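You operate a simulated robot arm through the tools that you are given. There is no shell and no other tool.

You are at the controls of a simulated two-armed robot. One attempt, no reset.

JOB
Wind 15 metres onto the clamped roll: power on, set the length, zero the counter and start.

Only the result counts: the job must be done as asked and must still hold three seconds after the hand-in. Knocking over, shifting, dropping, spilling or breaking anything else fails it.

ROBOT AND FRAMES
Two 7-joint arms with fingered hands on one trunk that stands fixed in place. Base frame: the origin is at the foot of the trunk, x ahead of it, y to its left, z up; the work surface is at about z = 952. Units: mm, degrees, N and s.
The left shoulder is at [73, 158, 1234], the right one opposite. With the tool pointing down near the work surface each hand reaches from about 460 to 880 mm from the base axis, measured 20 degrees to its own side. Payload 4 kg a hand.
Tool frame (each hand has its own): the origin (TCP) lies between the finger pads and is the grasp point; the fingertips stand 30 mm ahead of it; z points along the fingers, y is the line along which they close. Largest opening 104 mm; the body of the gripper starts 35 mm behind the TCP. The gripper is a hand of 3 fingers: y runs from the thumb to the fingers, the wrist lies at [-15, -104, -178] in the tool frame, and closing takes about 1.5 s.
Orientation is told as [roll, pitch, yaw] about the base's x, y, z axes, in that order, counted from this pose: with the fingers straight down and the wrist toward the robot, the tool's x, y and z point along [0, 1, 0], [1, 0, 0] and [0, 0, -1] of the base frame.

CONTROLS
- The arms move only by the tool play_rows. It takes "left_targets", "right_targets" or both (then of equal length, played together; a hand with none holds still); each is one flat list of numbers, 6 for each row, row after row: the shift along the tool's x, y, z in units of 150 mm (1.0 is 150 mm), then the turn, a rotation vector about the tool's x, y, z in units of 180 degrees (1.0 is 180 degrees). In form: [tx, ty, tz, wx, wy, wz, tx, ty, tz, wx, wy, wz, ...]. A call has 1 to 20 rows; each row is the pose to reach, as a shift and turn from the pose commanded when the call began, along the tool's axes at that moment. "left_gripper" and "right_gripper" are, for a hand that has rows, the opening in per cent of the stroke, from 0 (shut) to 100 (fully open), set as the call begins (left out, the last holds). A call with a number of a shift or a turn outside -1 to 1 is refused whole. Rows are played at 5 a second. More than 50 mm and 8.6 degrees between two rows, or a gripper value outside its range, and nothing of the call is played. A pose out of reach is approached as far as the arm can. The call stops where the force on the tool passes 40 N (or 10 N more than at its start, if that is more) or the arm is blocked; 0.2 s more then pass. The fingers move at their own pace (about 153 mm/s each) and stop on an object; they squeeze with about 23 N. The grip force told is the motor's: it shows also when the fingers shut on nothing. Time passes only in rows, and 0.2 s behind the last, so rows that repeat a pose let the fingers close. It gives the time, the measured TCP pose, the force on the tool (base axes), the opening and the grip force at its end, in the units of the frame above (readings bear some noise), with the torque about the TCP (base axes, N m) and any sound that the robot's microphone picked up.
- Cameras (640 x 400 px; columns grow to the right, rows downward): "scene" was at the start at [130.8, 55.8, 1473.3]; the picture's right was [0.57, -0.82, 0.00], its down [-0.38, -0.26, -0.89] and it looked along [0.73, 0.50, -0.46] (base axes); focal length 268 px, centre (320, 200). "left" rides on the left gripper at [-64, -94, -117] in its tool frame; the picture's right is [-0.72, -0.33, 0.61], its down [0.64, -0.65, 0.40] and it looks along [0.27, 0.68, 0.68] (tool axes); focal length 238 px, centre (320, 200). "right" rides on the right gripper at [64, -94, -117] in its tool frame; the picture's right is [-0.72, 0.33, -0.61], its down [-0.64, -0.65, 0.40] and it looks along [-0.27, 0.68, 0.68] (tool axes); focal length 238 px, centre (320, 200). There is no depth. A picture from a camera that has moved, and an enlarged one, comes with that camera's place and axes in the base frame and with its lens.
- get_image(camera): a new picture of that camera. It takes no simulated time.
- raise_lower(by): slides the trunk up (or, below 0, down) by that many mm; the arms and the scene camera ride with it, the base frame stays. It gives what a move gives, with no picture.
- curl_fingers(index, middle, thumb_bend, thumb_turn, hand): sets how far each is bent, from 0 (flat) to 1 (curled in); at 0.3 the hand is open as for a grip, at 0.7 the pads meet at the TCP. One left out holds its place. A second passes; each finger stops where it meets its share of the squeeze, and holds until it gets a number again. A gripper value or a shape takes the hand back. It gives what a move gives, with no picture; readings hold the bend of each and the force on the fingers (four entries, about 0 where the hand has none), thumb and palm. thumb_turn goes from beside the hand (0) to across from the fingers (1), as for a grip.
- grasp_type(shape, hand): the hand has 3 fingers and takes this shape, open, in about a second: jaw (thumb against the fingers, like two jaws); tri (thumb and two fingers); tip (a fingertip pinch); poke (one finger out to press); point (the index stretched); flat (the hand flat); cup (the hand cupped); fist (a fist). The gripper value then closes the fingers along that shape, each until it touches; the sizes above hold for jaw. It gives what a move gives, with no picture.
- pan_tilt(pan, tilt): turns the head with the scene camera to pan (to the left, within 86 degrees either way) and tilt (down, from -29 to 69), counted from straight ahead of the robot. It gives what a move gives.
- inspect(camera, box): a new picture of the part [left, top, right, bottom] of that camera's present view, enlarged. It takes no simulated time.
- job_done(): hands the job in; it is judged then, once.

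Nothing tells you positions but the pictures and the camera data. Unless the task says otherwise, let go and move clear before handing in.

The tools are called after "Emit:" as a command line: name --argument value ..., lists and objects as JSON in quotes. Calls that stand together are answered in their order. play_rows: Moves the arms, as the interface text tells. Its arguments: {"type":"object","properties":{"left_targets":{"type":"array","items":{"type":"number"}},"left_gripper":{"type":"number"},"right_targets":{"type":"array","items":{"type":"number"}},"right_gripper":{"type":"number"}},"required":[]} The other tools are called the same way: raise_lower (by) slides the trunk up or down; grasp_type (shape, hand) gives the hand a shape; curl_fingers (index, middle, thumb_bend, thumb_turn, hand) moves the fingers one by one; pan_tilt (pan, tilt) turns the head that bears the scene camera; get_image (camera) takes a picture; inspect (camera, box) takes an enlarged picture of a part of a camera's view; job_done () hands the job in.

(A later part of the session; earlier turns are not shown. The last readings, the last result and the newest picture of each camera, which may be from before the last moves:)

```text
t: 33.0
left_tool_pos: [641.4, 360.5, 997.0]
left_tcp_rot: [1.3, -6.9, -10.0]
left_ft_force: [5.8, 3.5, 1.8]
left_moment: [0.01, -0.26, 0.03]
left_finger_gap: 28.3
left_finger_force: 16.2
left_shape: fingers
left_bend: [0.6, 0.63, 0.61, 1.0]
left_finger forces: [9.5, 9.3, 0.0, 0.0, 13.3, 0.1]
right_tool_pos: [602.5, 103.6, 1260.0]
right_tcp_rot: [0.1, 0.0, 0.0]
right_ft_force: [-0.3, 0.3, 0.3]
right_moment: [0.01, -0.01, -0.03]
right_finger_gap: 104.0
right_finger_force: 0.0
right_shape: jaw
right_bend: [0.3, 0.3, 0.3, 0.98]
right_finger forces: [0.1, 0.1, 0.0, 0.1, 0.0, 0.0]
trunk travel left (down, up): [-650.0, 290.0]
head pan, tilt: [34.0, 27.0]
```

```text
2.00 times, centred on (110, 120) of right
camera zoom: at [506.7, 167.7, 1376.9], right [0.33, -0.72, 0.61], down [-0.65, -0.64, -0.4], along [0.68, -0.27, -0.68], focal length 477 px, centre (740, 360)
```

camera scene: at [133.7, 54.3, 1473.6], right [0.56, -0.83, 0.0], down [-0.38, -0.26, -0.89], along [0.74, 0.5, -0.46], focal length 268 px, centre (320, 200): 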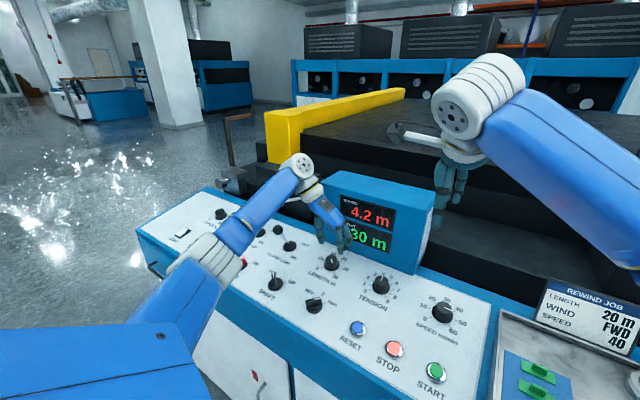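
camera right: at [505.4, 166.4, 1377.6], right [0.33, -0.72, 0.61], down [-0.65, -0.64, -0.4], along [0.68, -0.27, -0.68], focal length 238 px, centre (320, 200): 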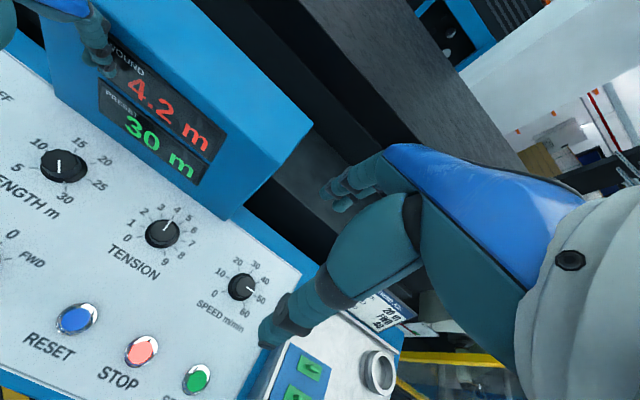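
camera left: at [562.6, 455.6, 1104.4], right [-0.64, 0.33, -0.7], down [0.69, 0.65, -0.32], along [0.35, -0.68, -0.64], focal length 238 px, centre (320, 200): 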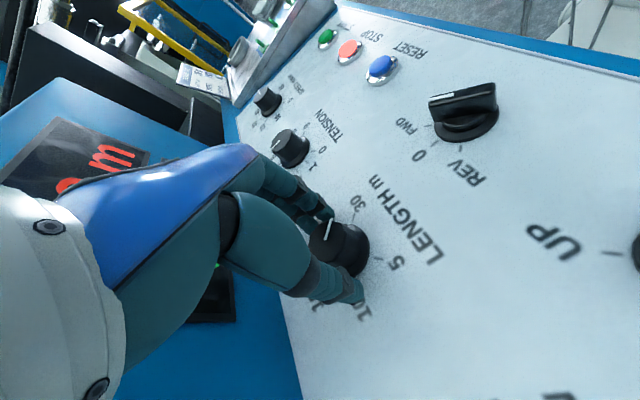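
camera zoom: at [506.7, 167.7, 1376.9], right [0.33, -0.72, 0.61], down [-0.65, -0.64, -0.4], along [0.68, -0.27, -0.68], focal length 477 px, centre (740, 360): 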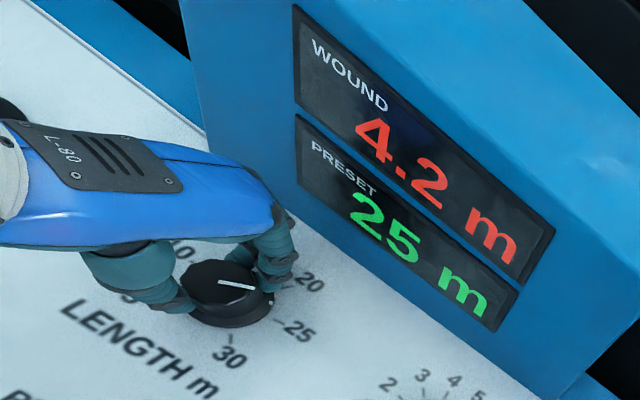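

The knob is following: its pointer is now about half-way between 25 and 20. The hand still clears the display, so I'll continue anticlockwise.

Emit:
play_rows --left_targets '[0.004, 0.004, 0, 0, 0, -0.028, 0.008, 0.008, 0, 0, 0, -0.056, 0.008, 0.008, 0, 0, 0, -0.083, 0.008, 0.008, 0, 0, 0, -0.111, 0.008, 0.008, 0, 0, 0, -0.139, 0.008, 0.008, 0, 0, 0, -0.167, 0.008, 0.008, 0, 0, 0, -0.194, 0.008, 0.008, 0, 0, 0, -0.222]'

Emit:
inspect --camera "scene" --box '[285, 200, 385, 290]'

Emit:
inspect --camera "right" --box '[0, 20, 220, 220]'

```text
t: 34.8
left_tool_pos: [640.3, 362.0, 996.1]
left_tcp_rot: [-3.5, -6.1, 30.3]
left_ft_force: [-0.5, 4.7, 0.3]
left_moment: [0.06, -0.03, 0.0]
left_finger_gap: 28.1
left_finger_force: 16.2
left_shape: fingers
left_bend: [0.61, 0.64, 0.6, 1.0]
left_finger forces: [8.2, 9.1, 0.0, 0.0, 14.5, 0.0]
right_tool_pos: [602.5, 105.3, 1260.1]
right_tcp_rot: [-0.1, 0.0, 0.0]
right_ft_force: [-1.0, -0.2, 0.5]
right_moment: [0.0, 0.01, -0.02]
right_finger_gap: 103.9
right_finger_force: 0.0
right_shape: jaw
right_bend: [0.3, 0.3, 0.3, 0.98]
right_finger forces: [0.0, 0.1, 0.0, 0.1, 0.0, 0.0]
trunk travel left (down, up): [-650.0, 290.0]
head pan, tilt: [34.0, 27.0]
```

```text
4.44 times, centred on (335, 245) of scene
camera zoom: at [132.2, 55.7, 1473.6], right [0.56, -0.83, 0.0], down [-0.38, -0.26, -0.89], along [0.74, 0.5, -0.46], focal length 1189 px, centre (253, 0)
```

zoom: 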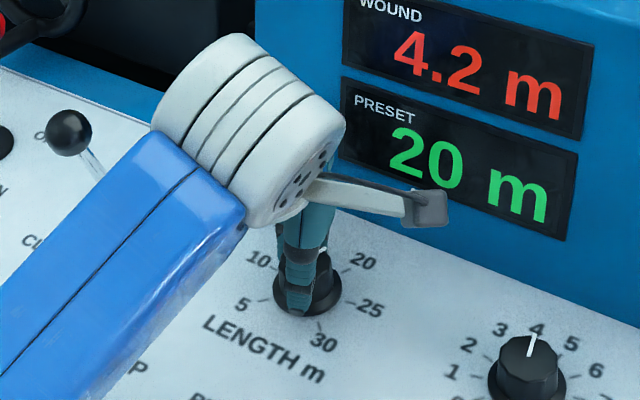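

```text
2.00 times, centred on (110, 120) of right
camera zoom: at [506.0, 168.0, 1377.1], right [0.33, -0.72, 0.61], down [-0.65, -0.64, -0.4], along [0.68, -0.27, -0.68], focal length 477 px, centre (740, 360)
```

zoom: 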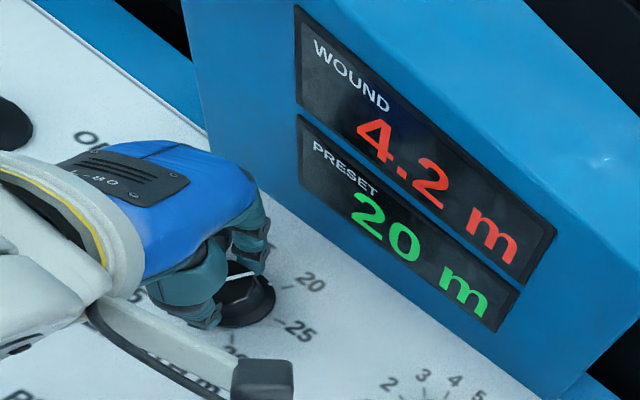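

PRESET reads 20 m. I need about 42° more to reach 15, so I'll continue while keeping an eye on forces and clearance.

Emit:
play_rows --left_targets '[0, 0.004, 0, 0, 0, -0.026, 0, 0.008, 0, 0, 0, -0.052, 0, 0.008, 0, 0, 0, -0.078, 0, 0.008, 0, 0, 0, -0.104, 0, 0.008, 0, 0, 0, -0.13, 0, 0.008, 0, 0, 0, -0.156, 0, 0.008, 0, 0, 0, -0.182, 0, 0.008, 0, 0, 0, -0.208]'

Emit:
inspect --camera "scene" --box '[285, 200, 385, 290]'

Emit:
inspect --camera "right" --box '[0, 20, 220, 220]'

Emit:
get_image --camera "scene"

```text
t: 36.6
left_tool_pos: [641.8, 363.1, 996.6]
left_tcp_rot: [-6.4, -2.6, 67.6]
left_ft_force: [-9.2, 3.3, -6.7]
left_moment: [0.09, 0.22, -0.03]
left_finger_gap: 28.5
left_finger_force: 15.4
left_shape: fingers
left_bend: [0.62, 0.64, 0.6, 1.0]
left_finger forces: [6.5, 9.7, 0.0, 0.1, 15.1, 0.0]
right_tool_pos: [599.9, 105.0, 1260.1]
right_tcp_rot: [0.1, 0.0, 0.0]
right_ft_force: [0.0, -0.7, -0.1]
right_moment: [-0.01, 0.01, 0.0]
right_finger_gap: 103.8
right_finger_force: 0.0
right_shape: jaw
right_bend: [0.3, 0.3, 0.3, 0.98]
right_finger forces: [0.0, 0.1, 0.0, 0.1, 0.1, 0.0]
trunk travel left (down, up): [-650.0, 290.0]
head pan, tilt: [34.0, 27.0]
```

```text
4.44 times, centred on (335, 245) of scene
camera zoom: at [131.4, 56.1, 1473.6], right [0.56, -0.83, 0.0], down [-0.38, -0.26, -0.89], along [0.74, 0.5, -0.46], focal length 1189 px, centre (253, 0)
```

zoom: 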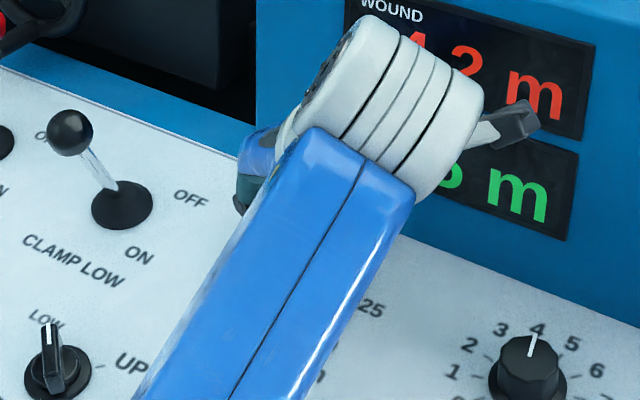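

```text
2.00 times, centred on (110, 120) of right
camera zoom: at [505.2, 168.5, 1377.3], right [0.33, -0.72, 0.61], down [-0.65, -0.64, -0.4], along [0.68, -0.27, -0.68], focal length 477 px, centre (740, 360)
```

zoom: 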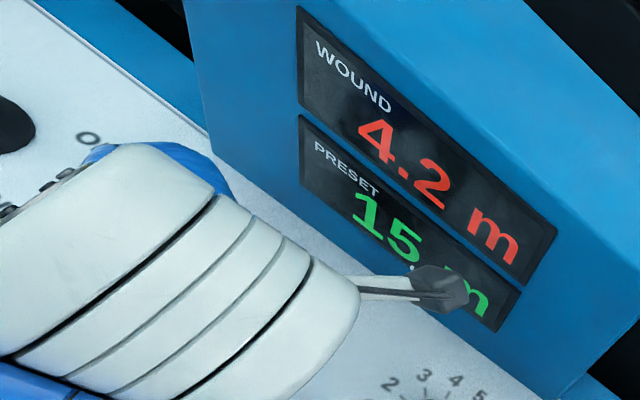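

```text
taken
camera scene: at [131.4, 56.1, 1473.6], right [0.56, -0.83, 0.0], down [-0.38, -0.26, -0.89], along [0.74, 0.5, -0.46], focal length 268 px, centre (320, 200)
```

scene: 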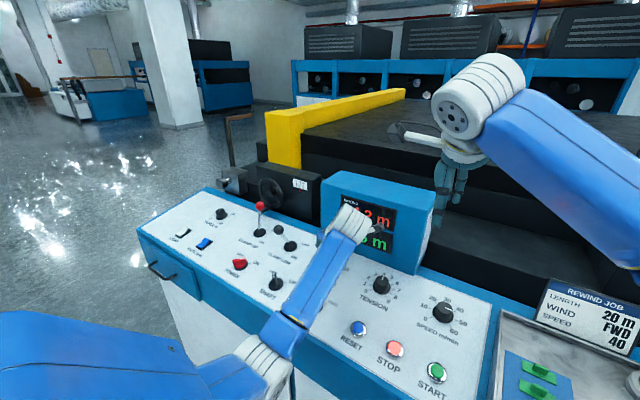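

PRESET now reads 15 m. I'll add the last few degrees to centre the pointer on 15, then release the fingers.

Emit:
play_rows --left_targets '[0.005, -0.002, 0, 0, 0, -0.012, 0.009, -0.004, 0, 0, 0, -0.0245]'

Emit:
curl_fingers --hand "left" --index 0.5 --middle 0.5 --thumb_bend 0.5 --thumb_turn 1.0

Emit:
inspect --camera "right" --box '[0, 20, 220, 220]'

Emit:
get_image --camera "left"

```text
t: 37.2
left_tool_pos: [639.7, 363.4, 996.2]
left_tcp_rot: [-6.8, -2.2, 72.0]
left_ft_force: [-4.0, 5.3, -5.7]
left_moment: [0.1, 0.08, 0.02]
left_finger_gap: 28.2
left_finger_force: 15.2
left_shape: fingers
left_bend: [0.62, 0.64, 0.6, 1.0]
left_finger forces: [8.3, 9.4, 0.1, 0.0, 12.7, 0.1]
right_tool_pos: [600.4, 106.5, 1259.8]
right_tcp_rot: [-0.2, 0.0, -0.1]
right_ft_force: [0.0, 0.2, 0.9]
right_moment: [-0.03, 0.01, 0.03]
right_finger_gap: 104.0
right_finger_force: 0.1
right_shape: jaw
right_bend: [0.3, 0.3, 0.3, 0.98]
right_finger forces: [0.1, 0.0, 0.0, 0.0, 0.0, 0.1]
trunk travel left (down, up): [-650.0, 290.0]
head pan, tilt: [34.0, 27.0]
```

```text
t: 38.2
left_tool_pos: [641.1, 361.6, 996.6]
left_tcp_rot: [-6.7, -2.2, 71.9]
left_ft_force: [0.2, 0.5, 0.4]
left_moment: [0.0, 0.02, 0.02]
left_finger_gap: 51.5
left_finger_force: 0.0
left_shape: fingers
left_bend: [0.5, 0.5, 0.5, 1.0]
left_finger forces: [0.0, 0.0, 0.0, 0.0, 0.0, 0.0]
right_tool_pos: [600.2, 105.1, 1260.2]
right_tcp_rot: [-0.1, 0.0, 0.0]
right_ft_force: [0.8, -0.1, -0.2]
right_moment: [0.01, 0.01, 0.03]
right_finger_gap: 103.7
right_finger_force: 0.1
right_shape: jaw
right_bend: [0.3, 0.3, 0.3, 0.98]
right_finger forces: [0.0, 0.0, 0.0, 0.0, 0.0, 0.0]
trunk travel left (down, up): [-650.0, 290.0]
head pan, tilt: [34.0, 27.0]
```

```text
2.00 times, centred on (110, 120) of right
camera zoom: at [506.0, 167.1, 1377.2], right [0.33, -0.72, 0.61], down [-0.65, -0.64, -0.4], along [0.68, -0.27, -0.68], focal length 477 px, centre (740, 360)
```

zoom: 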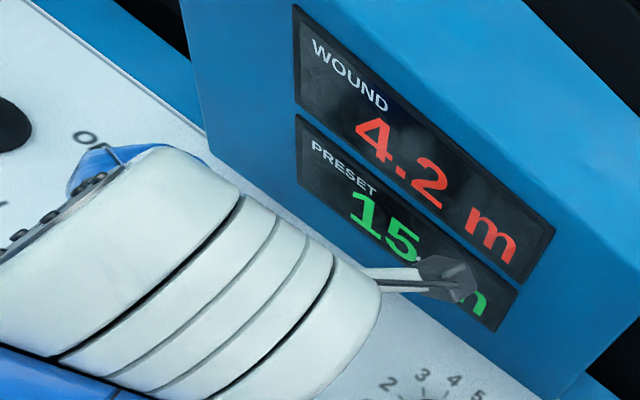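

```text
taken
camera left: at [657.0, 251.7, 1116.1], right [0.65, -0.53, -0.54], down [-0.76, -0.42, -0.5], along [0.04, 0.73, -0.68], focal length 238 px, centre (320, 200)
```

left: 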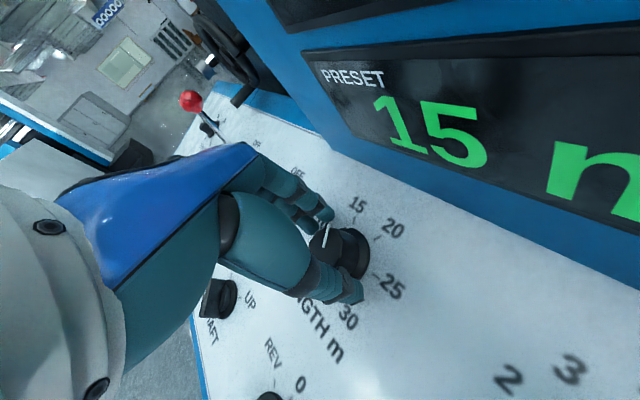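

Released cleanly with PRESET at 15 m. I'll retract the left hand up along its axis, then away to the left to free up the view.

Emit:
play_rows --left_targets '[0, 0, -0.15, 0, 0, 0, 0, 0, -0.35, 0, 0, 0, 0, 0, -0.6, 0, 0, 0, 0, 0, -0.85, 0, 0, 0]'

Emit:
play_rows --left_targets '[0, 0, -0.1, 0, 0, 0.045, 0, 0, -0.2, 0, 0, 0.09, 0, 0, -0.3, 0, 0, 0.135, 0, 0, -0.3, 0, 0, 0.18, 0, 0, -0.3, 0, 0, 0.225, 0, 0, -0.3, 0, 0, 0.27, 0, 0, -0.3, 0, 0, 0.315, 0, 0, -0.3, 0, 0, 0.36]'

Emit:
get_image --camera "scene"

Emit:
inspect --camera "right" --box '[0, 20, 220, 220]'

```text
t: 39.2
left_tool_pos: [625.1, 358.9, 1124.5]
left_tcp_rot: [-6.6, -2.3, 71.8]
left_ft_force: [-0.8, 0.0, 1.1]
left_moment: [0.0, 0.02, 0.0]
left_finger_gap: 51.4
left_finger_force: 0.0
left_shape: fingers
left_bend: [0.5, 0.5, 0.5, 1.0]
left_finger forces: [0.0, 0.1, 0.0, 0.1, 0.1, 0.1]
right_tool_pos: [600.6, 101.9, 1260.9]
right_tcp_rot: [0.1, 0.0, 0.0]
right_ft_force: [-0.6, -0.2, 0.2]
right_moment: [-0.01, 0.04, -0.05]
right_finger_gap: 103.7
right_finger_force: 0.1
right_shape: jaw
right_bend: [0.3, 0.3, 0.3, 0.98]
right_finger forces: [0.1, 0.1, 0.0, 0.1, 0.1, 0.1]
trunk travel left (down, up): [-650.0, 290.0]
head pan, tilt: [34.0, 27.0]
```

```text
t: 41.0
left_tool_pos: [620.9, 362.3, 1167.6]
left_tcp_rot: [-0.8, -7.0, 6.8]
left_ft_force: [-0.1, 0.2, -0.2]
left_moment: [0.01, 0.04, -0.01]
left_finger_gap: 51.5
left_finger_force: 0.0
left_shape: fingers
left_bend: [0.5, 0.5, 0.5, 1.0]
left_finger forces: [0.0, 0.0, 0.1, 0.0, 0.0, 0.0]
right_tool_pos: [601.0, 105.4, 1259.5]
right_tcp_rot: [0.0, 0.1, 0.1]
right_ft_force: [0.2, -0.1, -0.4]
right_moment: [-0.01, 0.0, -0.03]
right_finger_gap: 103.8
right_finger_force: 0.1
right_shape: jaw
right_bend: [0.3, 0.3, 0.3, 0.98]
right_finger forces: [0.0, 0.1, 0.0, 0.0, 0.0, 0.1]
trunk travel left (down, up): [-650.0, 290.0]
head pan, tilt: [34.0, 27.0]
```

```text
taken
camera scene: at [132.3, 54.5, 1473.7], right [0.56, -0.83, 0.0], down [-0.38, -0.26, -0.89], along [0.74, 0.5, -0.46], focal length 268 px, centre (320, 200)
```

scene: 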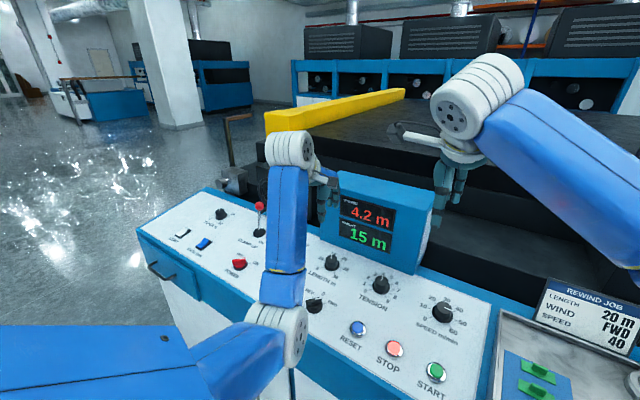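

```text
2.00 times, centred on (110, 120) of right
camera zoom: at [505.8, 167.9, 1377.2], right [0.33, -0.72, 0.61], down [-0.65, -0.64, -0.4], along [0.68, -0.27, -0.68], focal length 477 px, centre (740, 360)
```

zoom: 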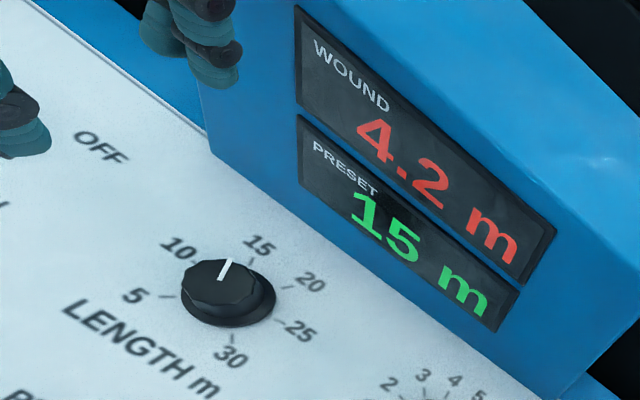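

The pointer sits right at 15 and PRESET shows 15 m. I'll move the left arm back out of the way toward its starting place, since its elbow is now near the RESET side.

Emit:
play_rows --left_targets '[0.1, -0.2, -0.1, 0, 0, 0.01, 0.2, -0.4, -0.2, 0, 0, 0.02, 0.3, -0.6, -0.35, 0, 0, 0.03, 0.4, -0.8, -0.5, 0, 0, 0.038, 0.5, -1.0, -0.65, 0, 0, 0.038]'

Emit:
play_rows --left_targets '[0.05, -0.1, -0.15, -0.01, 0, 0, 0.1, -0.2, -0.3, -0.02, 0, 0, 0.15, -0.25, -0.4, -0.039, 0, 0]'

Emit:
get_image --camera "scene"

```text
t: 42.2
left_tool_pos: [449.5, 415.3, 1248.1]
left_tcp_rot: [0.0, -7.0, 0.0]
left_ft_force: [-0.3, -0.3, -0.1]
left_moment: [0.01, -0.04, 0.0]
left_finger_gap: 51.4
left_finger_force: 0.1
left_shape: fingers
left_bend: [0.5, 0.5, 0.5, 1.0]
left_finger forces: [0.1, 0.1, 0.1, 0.1, 0.0, 0.1]
right_tool_pos: [597.5, 103.4, 1261.6]
right_tcp_rot: [0.2, -0.1, 0.0]
right_ft_force: [0.1, -1.3, 0.0]
right_moment: [0.01, 0.01, -0.01]
right_finger_gap: 103.6
right_finger_force: 0.0
right_shape: jaw
right_bend: [0.3, 0.3, 0.3, 0.98]
right_finger forces: [0.1, 0.0, 0.0, 0.1, 0.1, 0.0]
trunk travel left (down, up): [-650.0, 290.0]
head pan, tilt: [34.0, 27.0]
```

```text
t: 43.0
left_tool_pos: [407.5, 438.8, 1300.3]
left_tcp_rot: [-0.1, -14.1, 0.1]
left_ft_force: [0.5, 0.3, 0.1]
left_moment: [-0.01, 0.02, -0.01]
left_finger_gap: 51.6
left_finger_force: 0.1
left_shape: fingers
left_bend: [0.5, 0.5, 0.5, 1.0]
left_finger forces: [0.0, 0.0, 0.1, 0.0, 0.1, 0.0]
right_tool_pos: [601.0, 104.9, 1260.1]
right_tcp_rot: [0.0, -0.1, -0.1]
right_ft_force: [0.1, 0.6, -0.5]
right_moment: [0.01, -0.06, -0.02]
right_finger_gap: 103.8
right_finger_force: 0.0
right_shape: jaw
right_bend: [0.3, 0.3, 0.3, 0.98]
right_finger forces: [0.0, 0.1, 0.1, 0.0, 0.0, 0.0]
trunk travel left (down, up): [-650.0, 290.0]
head pan, tilt: [34.0, 27.0]
```

```text
taken
camera scene: at [130.8, 54.4, 1473.8], right [0.56, -0.83, 0.0], down [-0.38, -0.26, -0.89], along [0.74, 0.5, -0.46], focal length 268 px, centre (320, 200)
```

scene: 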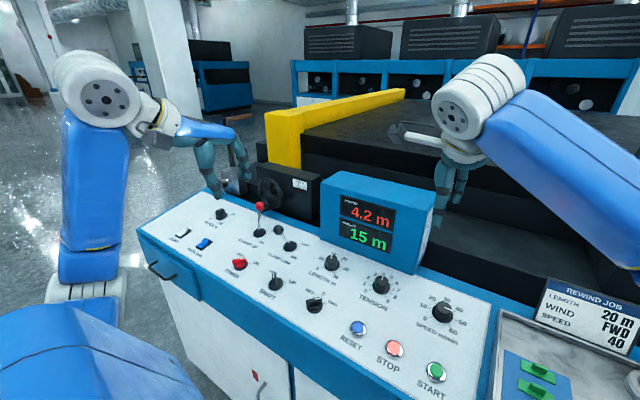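

The left arm is parked clear and PRESET holds 15 m. Next I'll shape the right hand with only its index finger out, and measure its tip for RESET and START.

Emit:
curl_fingers --hand "right" --index 0.7 --middle 1.0 --thumb_bend 1.0 --thumb_turn 0.3

Emit:
play_rows --right_targets '[0.15, -0.2, 0.2, 0, 0, 0, 0.3, -0.4, 0.4, 0, 0, 0, 0.45, -0.5, 0.6, 0, 0, 0, 0.6, -0.61, 0.8, 0, 0, 0]'

Emit:
get_image --camera "scene"

Emit:
get_image --camera "right"

```text
t: 44.0
left_tool_pos: [406.6, 438.1, 1299.2]
left_tcp_rot: [0.0, -14.1, 0.2]
left_ft_force: [-0.2, -0.6, -0.8]
left_moment: [0.01, 0.0, 0.01]
left_finger_gap: 51.3
left_finger_force: 0.0
left_shape: fingers
left_bend: [0.5, 0.5, 0.5, 1.0]
left_finger forces: [0.0, 0.1, 0.1, 0.1, 0.0, 0.0]
right_tool_pos: [600.9, 104.7, 1260.9]
right_tcp_rot: [0.0, 0.0, 0.0]
right_ft_force: [0.4, -0.5, -0.7]
right_moment: [0.0, -0.02, 0.01]
right_finger_gap: 49.4
right_finger_force: 0.0
right_shape: fingers
right_bend: [0.7, 1.0, 1.0, 0.31]
right_finger forces: [0.0, 0.0, 0.0, 0.1, 0.0, 0.1]
trunk travel left (down, up): [-650.0, 290.0]
head pan, tilt: [34.0, 27.0]
```

```text
t: 45.0
left_tool_pos: [406.6, 439.9, 1299.8]
left_tcp_rot: [0.0, -14.0, 0.1]
left_ft_force: [0.8, -0.1, 0.8]
left_moment: [0.01, -0.01, 0.02]
left_finger_gap: 51.4
left_finger_force: 0.0
left_shape: fingers
left_bend: [0.5, 0.5, 0.5, 1.0]
left_finger forces: [0.1, 0.1, 0.0, 0.0, 0.1, 0.0]
right_tool_pos: [507.3, 194.7, 1138.7]
right_tcp_rot: [0.0, 0.0, 0.1]
right_ft_force: [-0.4, 0.4, -0.3]
right_moment: [-0.02, 0.01, 0.0]
right_finger_gap: 49.3
right_finger_force: 0.1
right_shape: fingers
right_bend: [0.7, 1.0, 1.0, 0.31]
right_finger forces: [0.1, 0.1, 0.0, 0.0, 0.0, 0.0]
trunk travel left (down, up): [-650.0, 290.0]
head pan, tilt: [34.0, 27.0]
```

```text
taken
camera scene: at [131.0, 56.8, 1473.8], right [0.56, -0.83, 0.0], down [-0.38, -0.26, -0.89], along [0.74, 0.5, -0.46], focal length 268 px, centre (320, 200)
```

scene: 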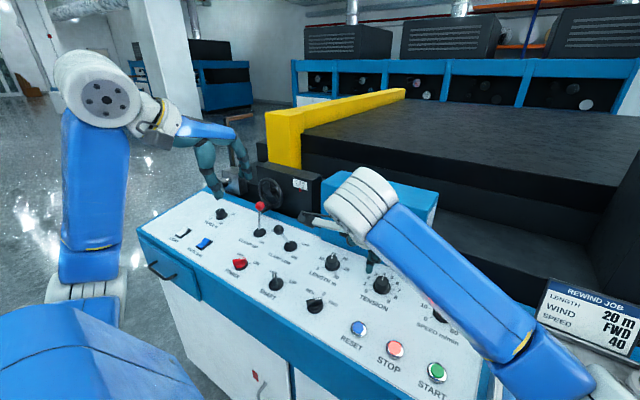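

```text
taken
camera right: at [411.6, 257.3, 1255.8], right [0.33, -0.72, 0.61], down [-0.65, -0.64, -0.4], along [0.68, -0.27, -0.68], focal length 238 px, centre (320, 200)
```

right: 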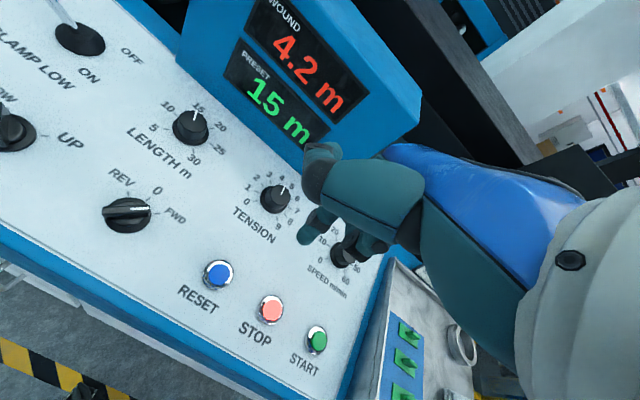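

The right index tip is near (308, 238) in its camera view, which puts it at about TCP + (4, 7, -28). RESET is at about [510, 209, 945], so I'll move over it, descend part way and verify.

Emit:
play_rows --right_targets '[0.03, 0.003, 0.2, 0, 0, 0, 0.06, 0.006, 0.45, 0, 0, 0, 0.06, 0.006, 0.7, 0, 0, 0, 0.06, 0.006, 0.87, 0, 0, 0]'

Emit:
inspect --camera "right" --box '[160, 140, 400, 320]'

Emit:
inspect --camera "scene" --box '[320, 280, 420, 370]'

```text
t: 46.0
left_tool_pos: [406.9, 439.6, 1299.5]
left_tcp_rot: [-0.1, -13.9, 0.1]
left_ft_force: [-0.5, 0.5, -0.2]
left_moment: [-0.03, -0.02, 0.01]
left_finger_gap: 51.5
left_finger_force: 0.0
left_shape: fingers
left_bend: [0.5, 0.5, 0.5, 1.0]
left_finger forces: [0.1, 0.0, 0.1, 0.0, 0.0, 0.0]
right_tool_pos: [510.5, 201.8, 1008.4]
right_tcp_rot: [0.0, 0.0, 0.0]
right_ft_force: [0.0, -0.5, 0.1]
right_moment: [0.0, 0.01, 0.02]
right_finger_gap: 49.6
right_finger_force: 0.0
right_shape: fingers
right_bend: [0.7, 1.0, 1.0, 0.31]
right_finger forces: [0.0, 0.0, 0.0, 0.0, 0.0, 0.0]
trunk travel left (down, up): [-650.0, 290.0]
head pan, tilt: [34.0, 27.0]
```

```text
2.22 times, centred on (280, 230) of right
camera zoom: at [414.5, 265.1, 1125.2], right [0.33, -0.72, 0.61], down [-0.65, -0.64, -0.4], along [0.68, -0.27, -0.68], focal length 530 px, centre (409, 133)
```

zoom: 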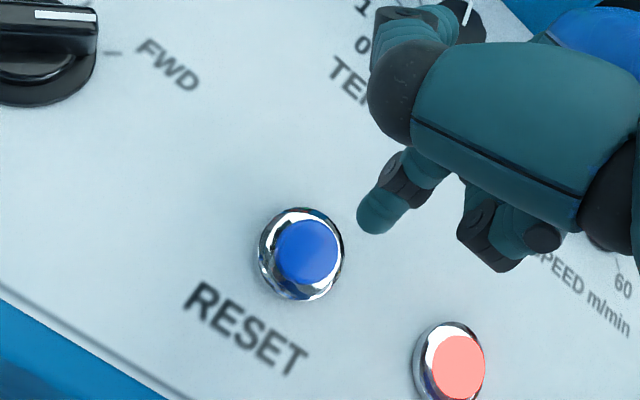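

```text
4.44 times, centred on (370, 325) of scene
camera zoom: at [131.0, 55.5, 1473.8], right [0.56, -0.83, 0.0], down [-0.38, -0.26, -0.89], along [0.74, 0.5, -0.46], focal length 1189 px, centre (98, -356)
```

zoom: 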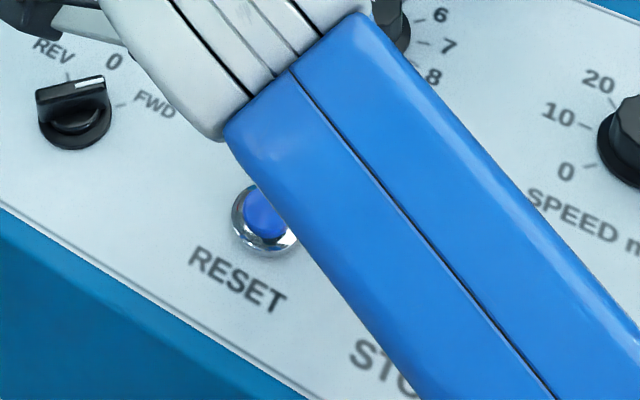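

The tip is just beside and above RESET, with the cap centre at [510, 210, 946]. I'll shift about 3 mm and press down in small steps, then check the WOUND display.

Emit:
play_rows --right_targets '[0.013, -0.014, 0.08, 0, 0, 0, 0.013, -0.014, 0.16, 0, 0, 0, 0.013, -0.014, 0.19, 0, 0, 0, 0.013, -0.014, 0.21, 0, 0, 0, 0.013, -0.014, 0.23, 0, 0, 0, 0.013, -0.014, 0.245, 0, 0, 0]'

Emit:
inspect --camera "right" --box '[160, 140, 400, 320]'

Emit:
get_image --camera "scene"

```text
t: 47.4
left_tool_pos: [406.3, 439.4, 1300.7]
left_tcp_rot: [0.0, -14.1, 0.2]
left_ft_force: [0.4, -0.3, -0.1]
left_moment: [-0.04, 0.02, -0.03]
left_finger_gap: 51.6
left_finger_force: 0.0
left_shape: fingers
left_bend: [0.5, 0.5, 0.5, 1.0]
left_finger forces: [0.0, 0.0, 0.0, 0.0, 0.0, 0.0]
right_tool_pos: [508.0, 205.7, 973.2]
right_tcp_rot: [0.1, -0.1, 0.1]
right_ft_force: [0.3, -0.3, 4.8]
right_moment: [0.06, -0.09, 0.01]
right_finger_gap: 49.5
right_finger_force: 2.2
right_shape: fingers
right_bend: [0.7, 1.0, 1.0, 0.31]
right_finger forces: [4.2, 0.0, 0.1, 0.0, 0.1, 0.0]
trunk travel left (down, up): [-650.0, 290.0]
head pan, tilt: [34.0, 27.0]
heard: click
```

```text
2.22 times, centred on (280, 230) of right
camera zoom: at [412.0, 268.0, 1090.2], right [0.33, -0.72, 0.61], down [-0.65, -0.64, -0.41], along [0.69, -0.27, -0.68], focal length 530 px, centre (409, 133)
```

zoom: 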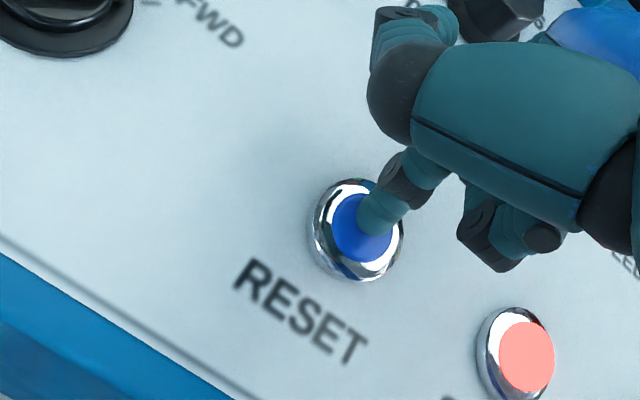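

```text
taken
camera scene: at [130.1, 55.2, 1474.0], right [0.56, -0.83, 0.0], down [-0.38, -0.26, -0.89], along [0.74, 0.5, -0.46], focal length 268 px, centre (320, 200)
```

scene: 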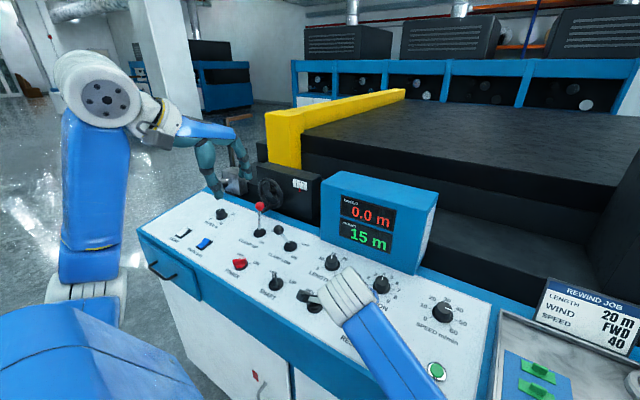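

WOUND now reads 0.0 m after a click. I'll lift clear and move toward START, staying well above STOP.

Emit:
play_rows --right_targets '[0, 0, -0.15, 0, 0, 0, 0, 0, -0.35, 0, 0, 0, -0.2, 0, -0.45, 0, 0, 0, -0.45, 0, -0.45, 0, 0, 0, -0.7, 0, -0.45, 0, 0, 0, -0.95, 0, -0.45, 0, 0, 0]'

Emit:
get_image --camera "right"

Emit:
inspect --camera "scene" --box '[190, 170, 430, 320]'

Emit:
inspect --camera "right" --box '[180, 160, 360, 360]'

```text
t: 48.8
left_tool_pos: [406.4, 437.4, 1301.0]
left_tcp_rot: [0.1, -14.0, 0.1]
left_ft_force: [-0.2, -0.3, -0.6]
left_moment: [0.0, 0.0, -0.01]
left_finger_gap: 51.5
left_finger_force: 0.2
left_shape: fingers
left_bend: [0.5, 0.5, 0.5, 1.0]
left_finger forces: [0.1, 0.1, 0.1, 0.0, 0.1, 0.1]
right_tool_pos: [506.2, 59.6, 1041.0]
right_tcp_rot: [0.1, 0.0, 0.2]
right_ft_force: [0.0, -0.7, -1.0]
right_moment: [0.01, 0.03, 0.05]
right_finger_gap: 49.6
right_finger_force: 0.1
right_shape: fingers
right_bend: [0.7, 1.0, 1.0, 0.31]
right_finger forces: [0.0, 0.1, 0.0, 0.0, 0.0, 0.0]
trunk travel left (down, up): [-650.0, 290.0]
head pan, tilt: [34.0, 27.0]
```

```text
taken
camera right: at [410.4, 122.8, 1158.1], right [0.33, -0.72, 0.61], down [-0.65, -0.64, -0.4], along [0.68, -0.27, -0.68], focal length 238 px, centre (320, 200)
```

right: 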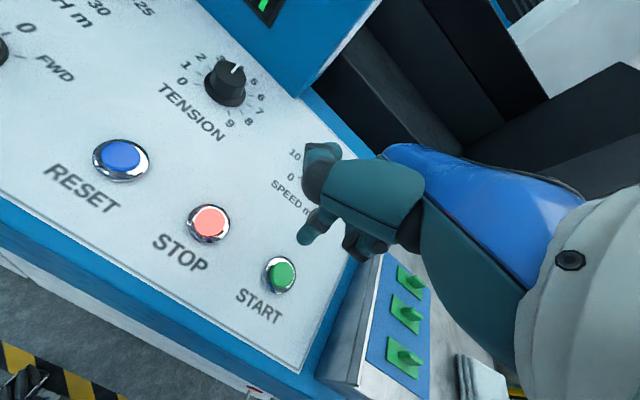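

```text
2.67 times, centred on (310, 245) of scene
camera zoom: at [130.4, 53.3, 1473.9], right [0.56, -0.83, 0.0], down [-0.38, -0.25, -0.89], along [0.74, 0.5, -0.46], focal length 713 px, centre (347, 80)
```

zoom: 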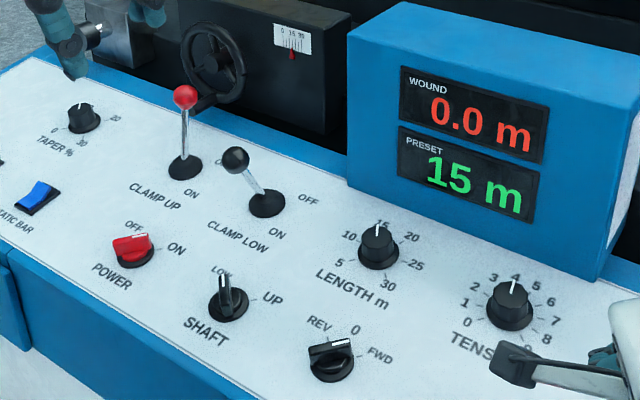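

```text
2.00 times, centred on (270, 260) of right
camera zoom: at [410.4, 122.8, 1158.1], right [0.33, -0.72, 0.61], down [-0.65, -0.64, -0.4], along [0.68, -0.27, -0.68], focal length 477 px, centre (420, 80)
```

zoom: 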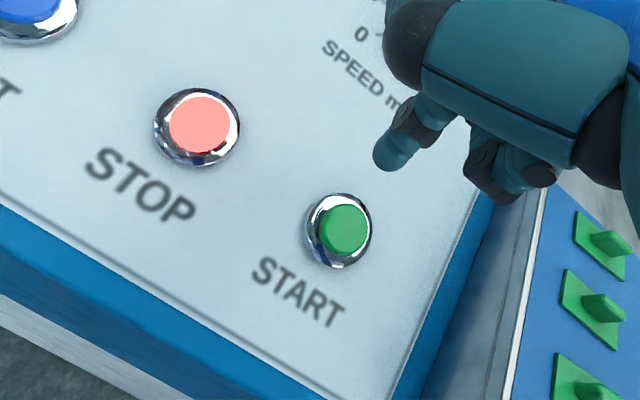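

All the settings check out: CLAMP LOW on, SHAFT LOW, FWD, PRESET 15 m, WOUND 0.0 m. I'll move over START at about [510, 41, 946], descend part way and verify alignment.

Emit:
play_rows --right_targets '[-0.08, 0.005, 0, 0, 0, 0, -0.155, 0.01, 0.08, 0, 0, 0, -0.155, 0.01, 0.21, 0, 0, 0]'

Emit:
inspect --camera "right" --box '[160, 140, 400, 320]'

Emit:
inspect --camera "scene" --box '[380, 300, 520, 400]'

```text
t: 49.6
left_tool_pos: [406.9, 438.8, 1299.5]
left_tcp_rot: [0.0, -14.1, 0.1]
left_ft_force: [-0.6, 0.7, 0.5]
left_moment: [-0.02, -0.03, 0.0]
left_finger_gap: 51.6
left_finger_force: 0.0
left_shape: fingers
left_bend: [0.5, 0.5, 0.5, 1.0]
left_finger forces: [0.0, 0.1, 0.0, 0.1, 0.0, 0.0]
right_tool_pos: [509.0, 38.7, 1009.2]
right_tcp_rot: [0.1, 0.0, 0.0]
right_ft_force: [-0.1, -0.2, 1.1]
right_moment: [-0.01, -0.04, 0.01]
right_finger_gap: 49.5
right_finger_force: 0.1
right_shape: fingers
right_bend: [0.7, 1.0, 1.0, 0.31]
right_finger forces: [0.1, 0.2, 0.1, 0.1, 0.0, 0.1]
trunk travel left (down, up): [-650.0, 290.0]
head pan, tilt: [34.0, 27.0]
```

```text
2.22 times, centred on (280, 230) of right
camera zoom: at [413.6, 100.7, 1126.1], right [0.33, -0.72, 0.61], down [-0.65, -0.64, -0.4], along [0.68, -0.27, -0.68], focal length 530 px, centre (409, 133)
```

zoom: 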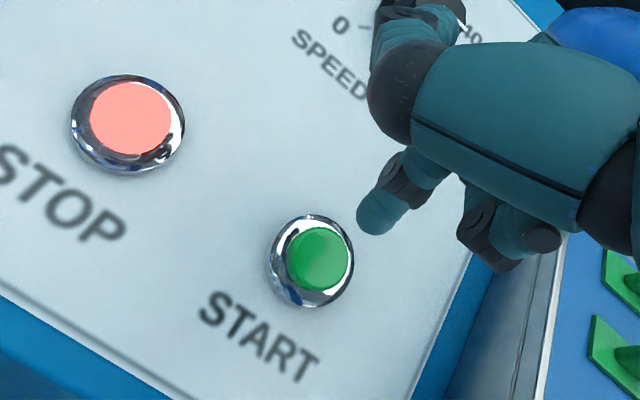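

```text
4.00 times, centred on (450, 350) of scene
camera zoom: at [130.5, 54.0, 1473.9], right [0.56, -0.83, 0.0], down [-0.38, -0.26, -0.89], along [0.74, 0.5, -0.46], focal length 1070 px, centre (-200, -400)
```

zoom: 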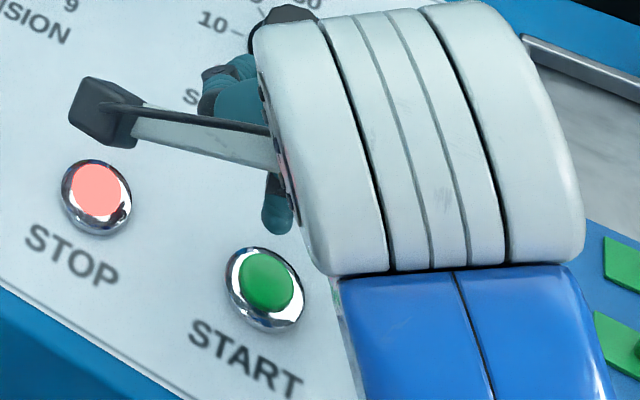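

START is right below the fingertip, with nearly the same geometry as RESET. I'll press it in small steps and check the display.

Emit:
play_rows --right_targets '[-0.013, -0.004, 0.08, 0, 0, 0, -0.013, -0.004, 0.16, 0, 0, 0, -0.013, -0.004, 0.19, 0, 0, 0, -0.013, -0.004, 0.21, 0, 0, 0, -0.013, -0.004, 0.235, 0, 0, 0, -0.013, -0.004, 0.252, 0, 0, 0]'

Emit:
get_image --camera "scene"

Emit:
inspect --camera "right" --box '[160, 140, 400, 320]'

Emit:
inspect --camera "scene" --box '[310, 160, 450, 260]'

```text
t: 51.0
left_tool_pos: [406.8, 438.6, 1300.1]
left_tcp_rot: [0.0, -14.2, 0.2]
left_ft_force: [-0.1, 0.6, 0.2]
left_moment: [-0.02, -0.01, -0.02]
left_finger_gap: 51.3
left_finger_force: 0.1
left_shape: fingers
left_bend: [0.5, 0.5, 0.5, 1.0]
left_finger forces: [0.1, 0.0, 0.1, 0.0, 0.1, 0.0]
right_tool_pos: [509.4, 37.6, 973.4]
right_tcp_rot: [0.2, -0.2, 0.1]
right_ft_force: [2.0, 0.1, 9.4]
right_moment: [0.08, -0.12, 0.01]
right_finger_gap: 49.3
right_finger_force: 4.5
right_shape: fingers
right_bend: [0.7, 1.0, 1.0, 0.31]
right_finger forces: [8.7, 0.0, 0.0, 0.1, 0.1, 0.1]
trunk travel left (down, up): [-650.0, 290.0]
head pan, tilt: [34.0, 27.0]
heard: click
```

```text
taken
camera scene: at [129.1, 54.8, 1474.2], right [0.56, -0.83, 0.0], down [-0.38, -0.26, -0.89], along [0.74, 0.5, -0.46], focal length 268 px, centre (320, 200)
```

scene: 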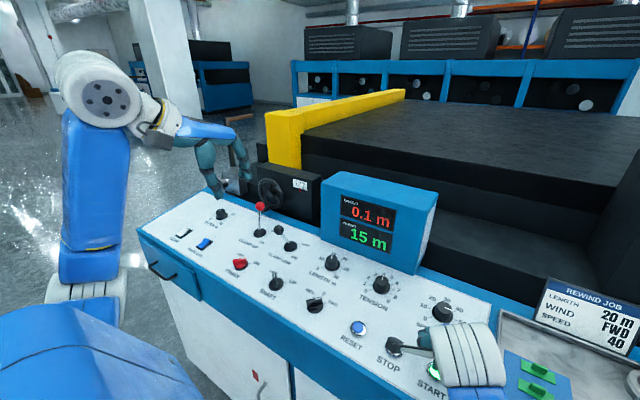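

```text
2.22 times, centred on (280, 230) of right
camera zoom: at [412.7, 100.1, 1089.5], right [0.32, -0.72, 0.61], down [-0.65, -0.64, -0.41], along [0.69, -0.27, -0.68], focal length 530 px, centre (409, 133)
```

zoom: 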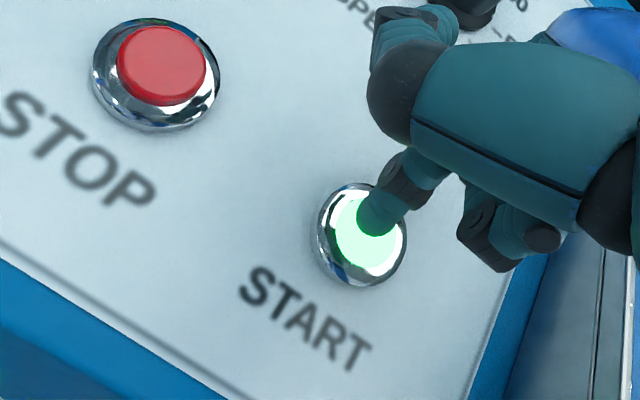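

```text
4.00 times, centred on (380, 210) of scene
camera zoom: at [129.1, 54.8, 1474.2], right [0.56, -0.83, 0.0], down [-0.38, -0.26, -0.89], along [0.74, 0.5, -0.46], focal length 1070 px, centre (80, 160)
```

zoom: 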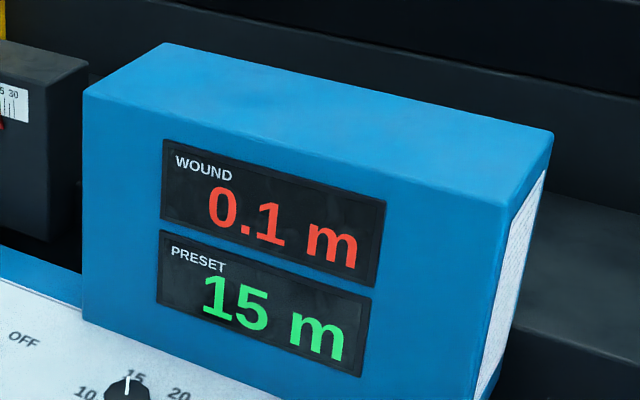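

The winder has started: START is lit, WOUND is counting up and PRESET is 15 m. I'll lift the right hand clear and watch the counter run.

Emit:
play_rows --right_targets '[0, 0, -0.15, 0, 0, 0, 0, 0, -0.35, 0, 0, 0, 0, 0, -0.6, 0, 0, 0, 0, 0, -0.9, 0, 0, 0]'

Emit:
play_rows --right_targets '[0, -0.1, -0.25, 0, 0, 0, 0, -0.2, -0.5, 0, 0, 0, 0, -0.2, -0.7, 0, 0, 0]'

Emit:
get_image --camera "scene"

Emit:
inspect --camera "scene" --box '[310, 160, 450, 260]'

```text
t: 52.1
left_tool_pos: [406.5, 437.3, 1300.0]
left_tcp_rot: [0.0, -14.1, 0.1]
left_ft_force: [-0.3, -0.1, 0.1]
left_moment: [0.01, 0.0, -0.01]
left_finger_gap: 51.4
left_finger_force: 0.1
left_shape: fingers
left_bend: [0.5, 0.5, 0.5, 1.0]
left_finger forces: [0.0, 0.0, 0.0, 0.0, 0.1, 0.0]
right_tool_pos: [541.1, -26.4, 1078.0]
right_tcp_rot: [-7.2, -2.0, -5.0]
right_ft_force: [-0.6, -0.3, 0.3]
right_moment: [0.02, 0.03, 0.01]
right_finger_gap: 49.4
right_finger_force: 0.1
right_shape: fingers
right_bend: [0.7, 1.0, 1.0, 0.31]
right_finger forces: [0.1, 0.0, 0.0, 0.1, 0.0, 0.0]
right hand out of reach, approached as far as the arm can: row 4
trunk travel left (down, up): [-650.0, 290.0]
head pan, tilt: [34.0, 27.0]
stopped in row 4 (right hand): the arm was blocked; the commanded pose is now the measured one
```

```text
t: 52.6
left_tool_pos: [405.8, 434.7, 1301.2]
left_tcp_rot: [0.2, -14.1, 0.0]
left_ft_force: [0.5, 0.1, 0.6]
left_moment: [0.02, 0.03, -0.01]
left_finger_gap: 51.6
left_finger_force: 0.0
left_shape: fingers
left_bend: [0.5, 0.5, 0.5, 1.0]
left_finger forces: [0.0, 0.1, 0.0, 0.0, 0.1, 0.0]
right_tool_pos: [551.5, -78.1, 1101.7]
right_tcp_rot: [-13.9, -4.5, -9.8]
right_ft_force: [0.0, 0.6, -0.7]
right_moment: [0.01, 0.01, 0.01]
right_finger_gap: 49.5
right_finger_force: 0.1
right_shape: fingers
right_bend: [0.7, 1.0, 1.0, 0.31]
right_finger forces: [0.0, 0.1, 0.0, 0.0, 0.0, 0.0]
right hand out of reach, approached as far as the arm can: row 1, 2
trunk travel left (down, up): [-650.0, 290.0]
head pan, tilt: [34.0, 27.0]
stopped in row 2 (right hand): the arm was blocked; the commanded pose is now the measured one
```

```text
taken
camera scene: at [131.7, 54.3, 1473.7], right [0.56, -0.83, 0.0], down [-0.38, -0.26, -0.89], along [0.74, 0.5, -0.46], focal length 268 px, centre (320, 200)
```

scene: 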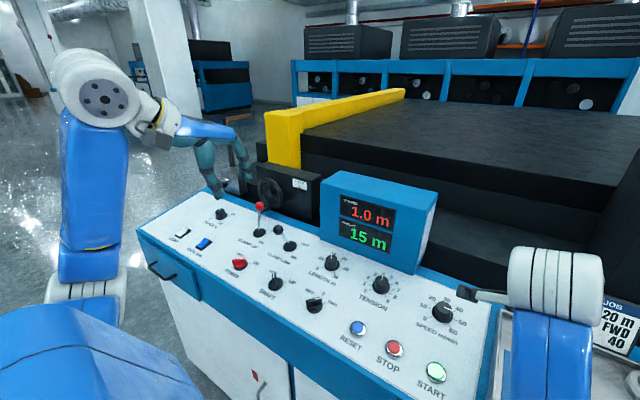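

```text
4.00 times, centred on (380, 210) of scene
camera zoom: at [131.7, 54.3, 1473.7], right [0.56, -0.83, 0.0], down [-0.38, -0.26, -0.89], along [0.74, 0.5, -0.46], focal length 1070 px, centre (80, 160)
```

zoom: 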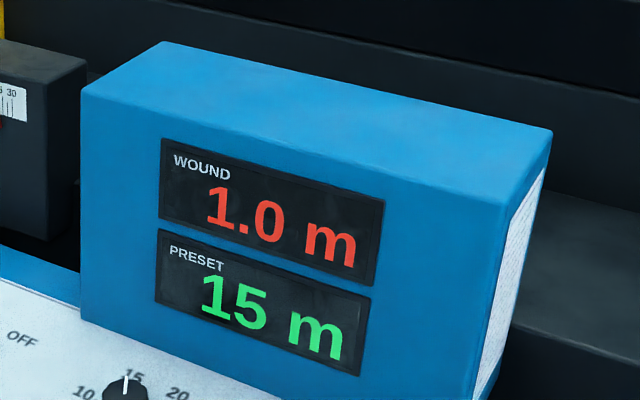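

WOUND is at 1.0 m and counting, but the right arm ran into a joint limit while lifting and drifted toward the tray side. I'll look carefully before moving it again.

Emit:
get_image --camera "right"

Emit:
pan_tilt --pan 0 --tilt 35

Emit:
get_image --camera "scene"

```text
taken
camera right: at [465.2, 26.5, 1192.4], right [0.17, -0.59, 0.79], down [-0.74, -0.6, -0.29], along [0.65, -0.54, -0.54], focal length 238 px, centre (320, 200)
```

right: 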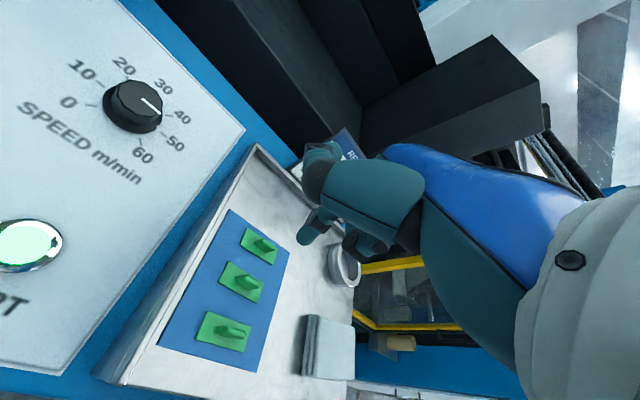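

```text
t: 53.6
left_tool_pos: [405.7, 436.3, 1301.0]
left_tcp_rot: [0.1, -14.2, 0.1]
left_ft_force: [-0.9, -0.8, -0.7]
left_moment: [0.02, -0.01, -0.02]
left_finger_gap: 51.6
left_finger_force: 0.1
left_shape: fingers
left_bend: [0.5, 0.5, 0.5, 1.0]
left_finger forces: [0.0, 0.0, 0.0, 0.0, 0.0, 0.0]
right_tool_pos: [549.4, -77.4, 1101.7]
right_tcp_rot: [-13.9, -4.6, -9.7]
right_ft_force: [0.6, -0.2, 0.7]
right_moment: [0.01, 0.01, 0.02]
right_finger_gap: 49.5
right_finger_force: 0.1
right_shape: fingers
right_bend: [0.7, 1.0, 1.0, 0.31]
right_finger forces: [0.0, 0.0, 0.1, 0.1, 0.0, 0.1]
trunk travel left (down, up): [-650.0, 290.0]
head pan, tilt: [0.0, 35.0]
```

```text
taken
camera scene: at [142.8, 3.6, 1461.4], right [0.0, -1.0, 0.0], down [-0.57, 0.0, -0.82], along [0.82, 0.0, -0.57], focal length 268 px, centre (320, 200)
```

scene: 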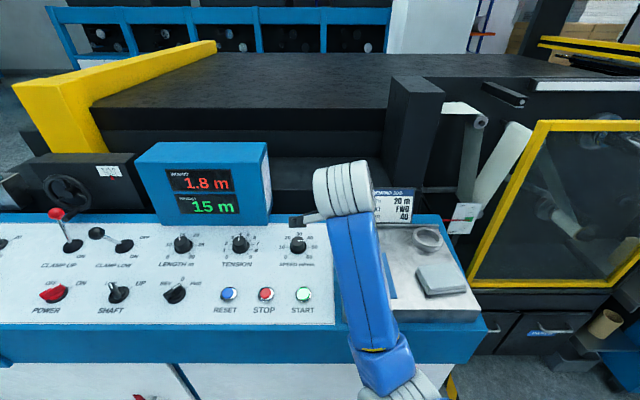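

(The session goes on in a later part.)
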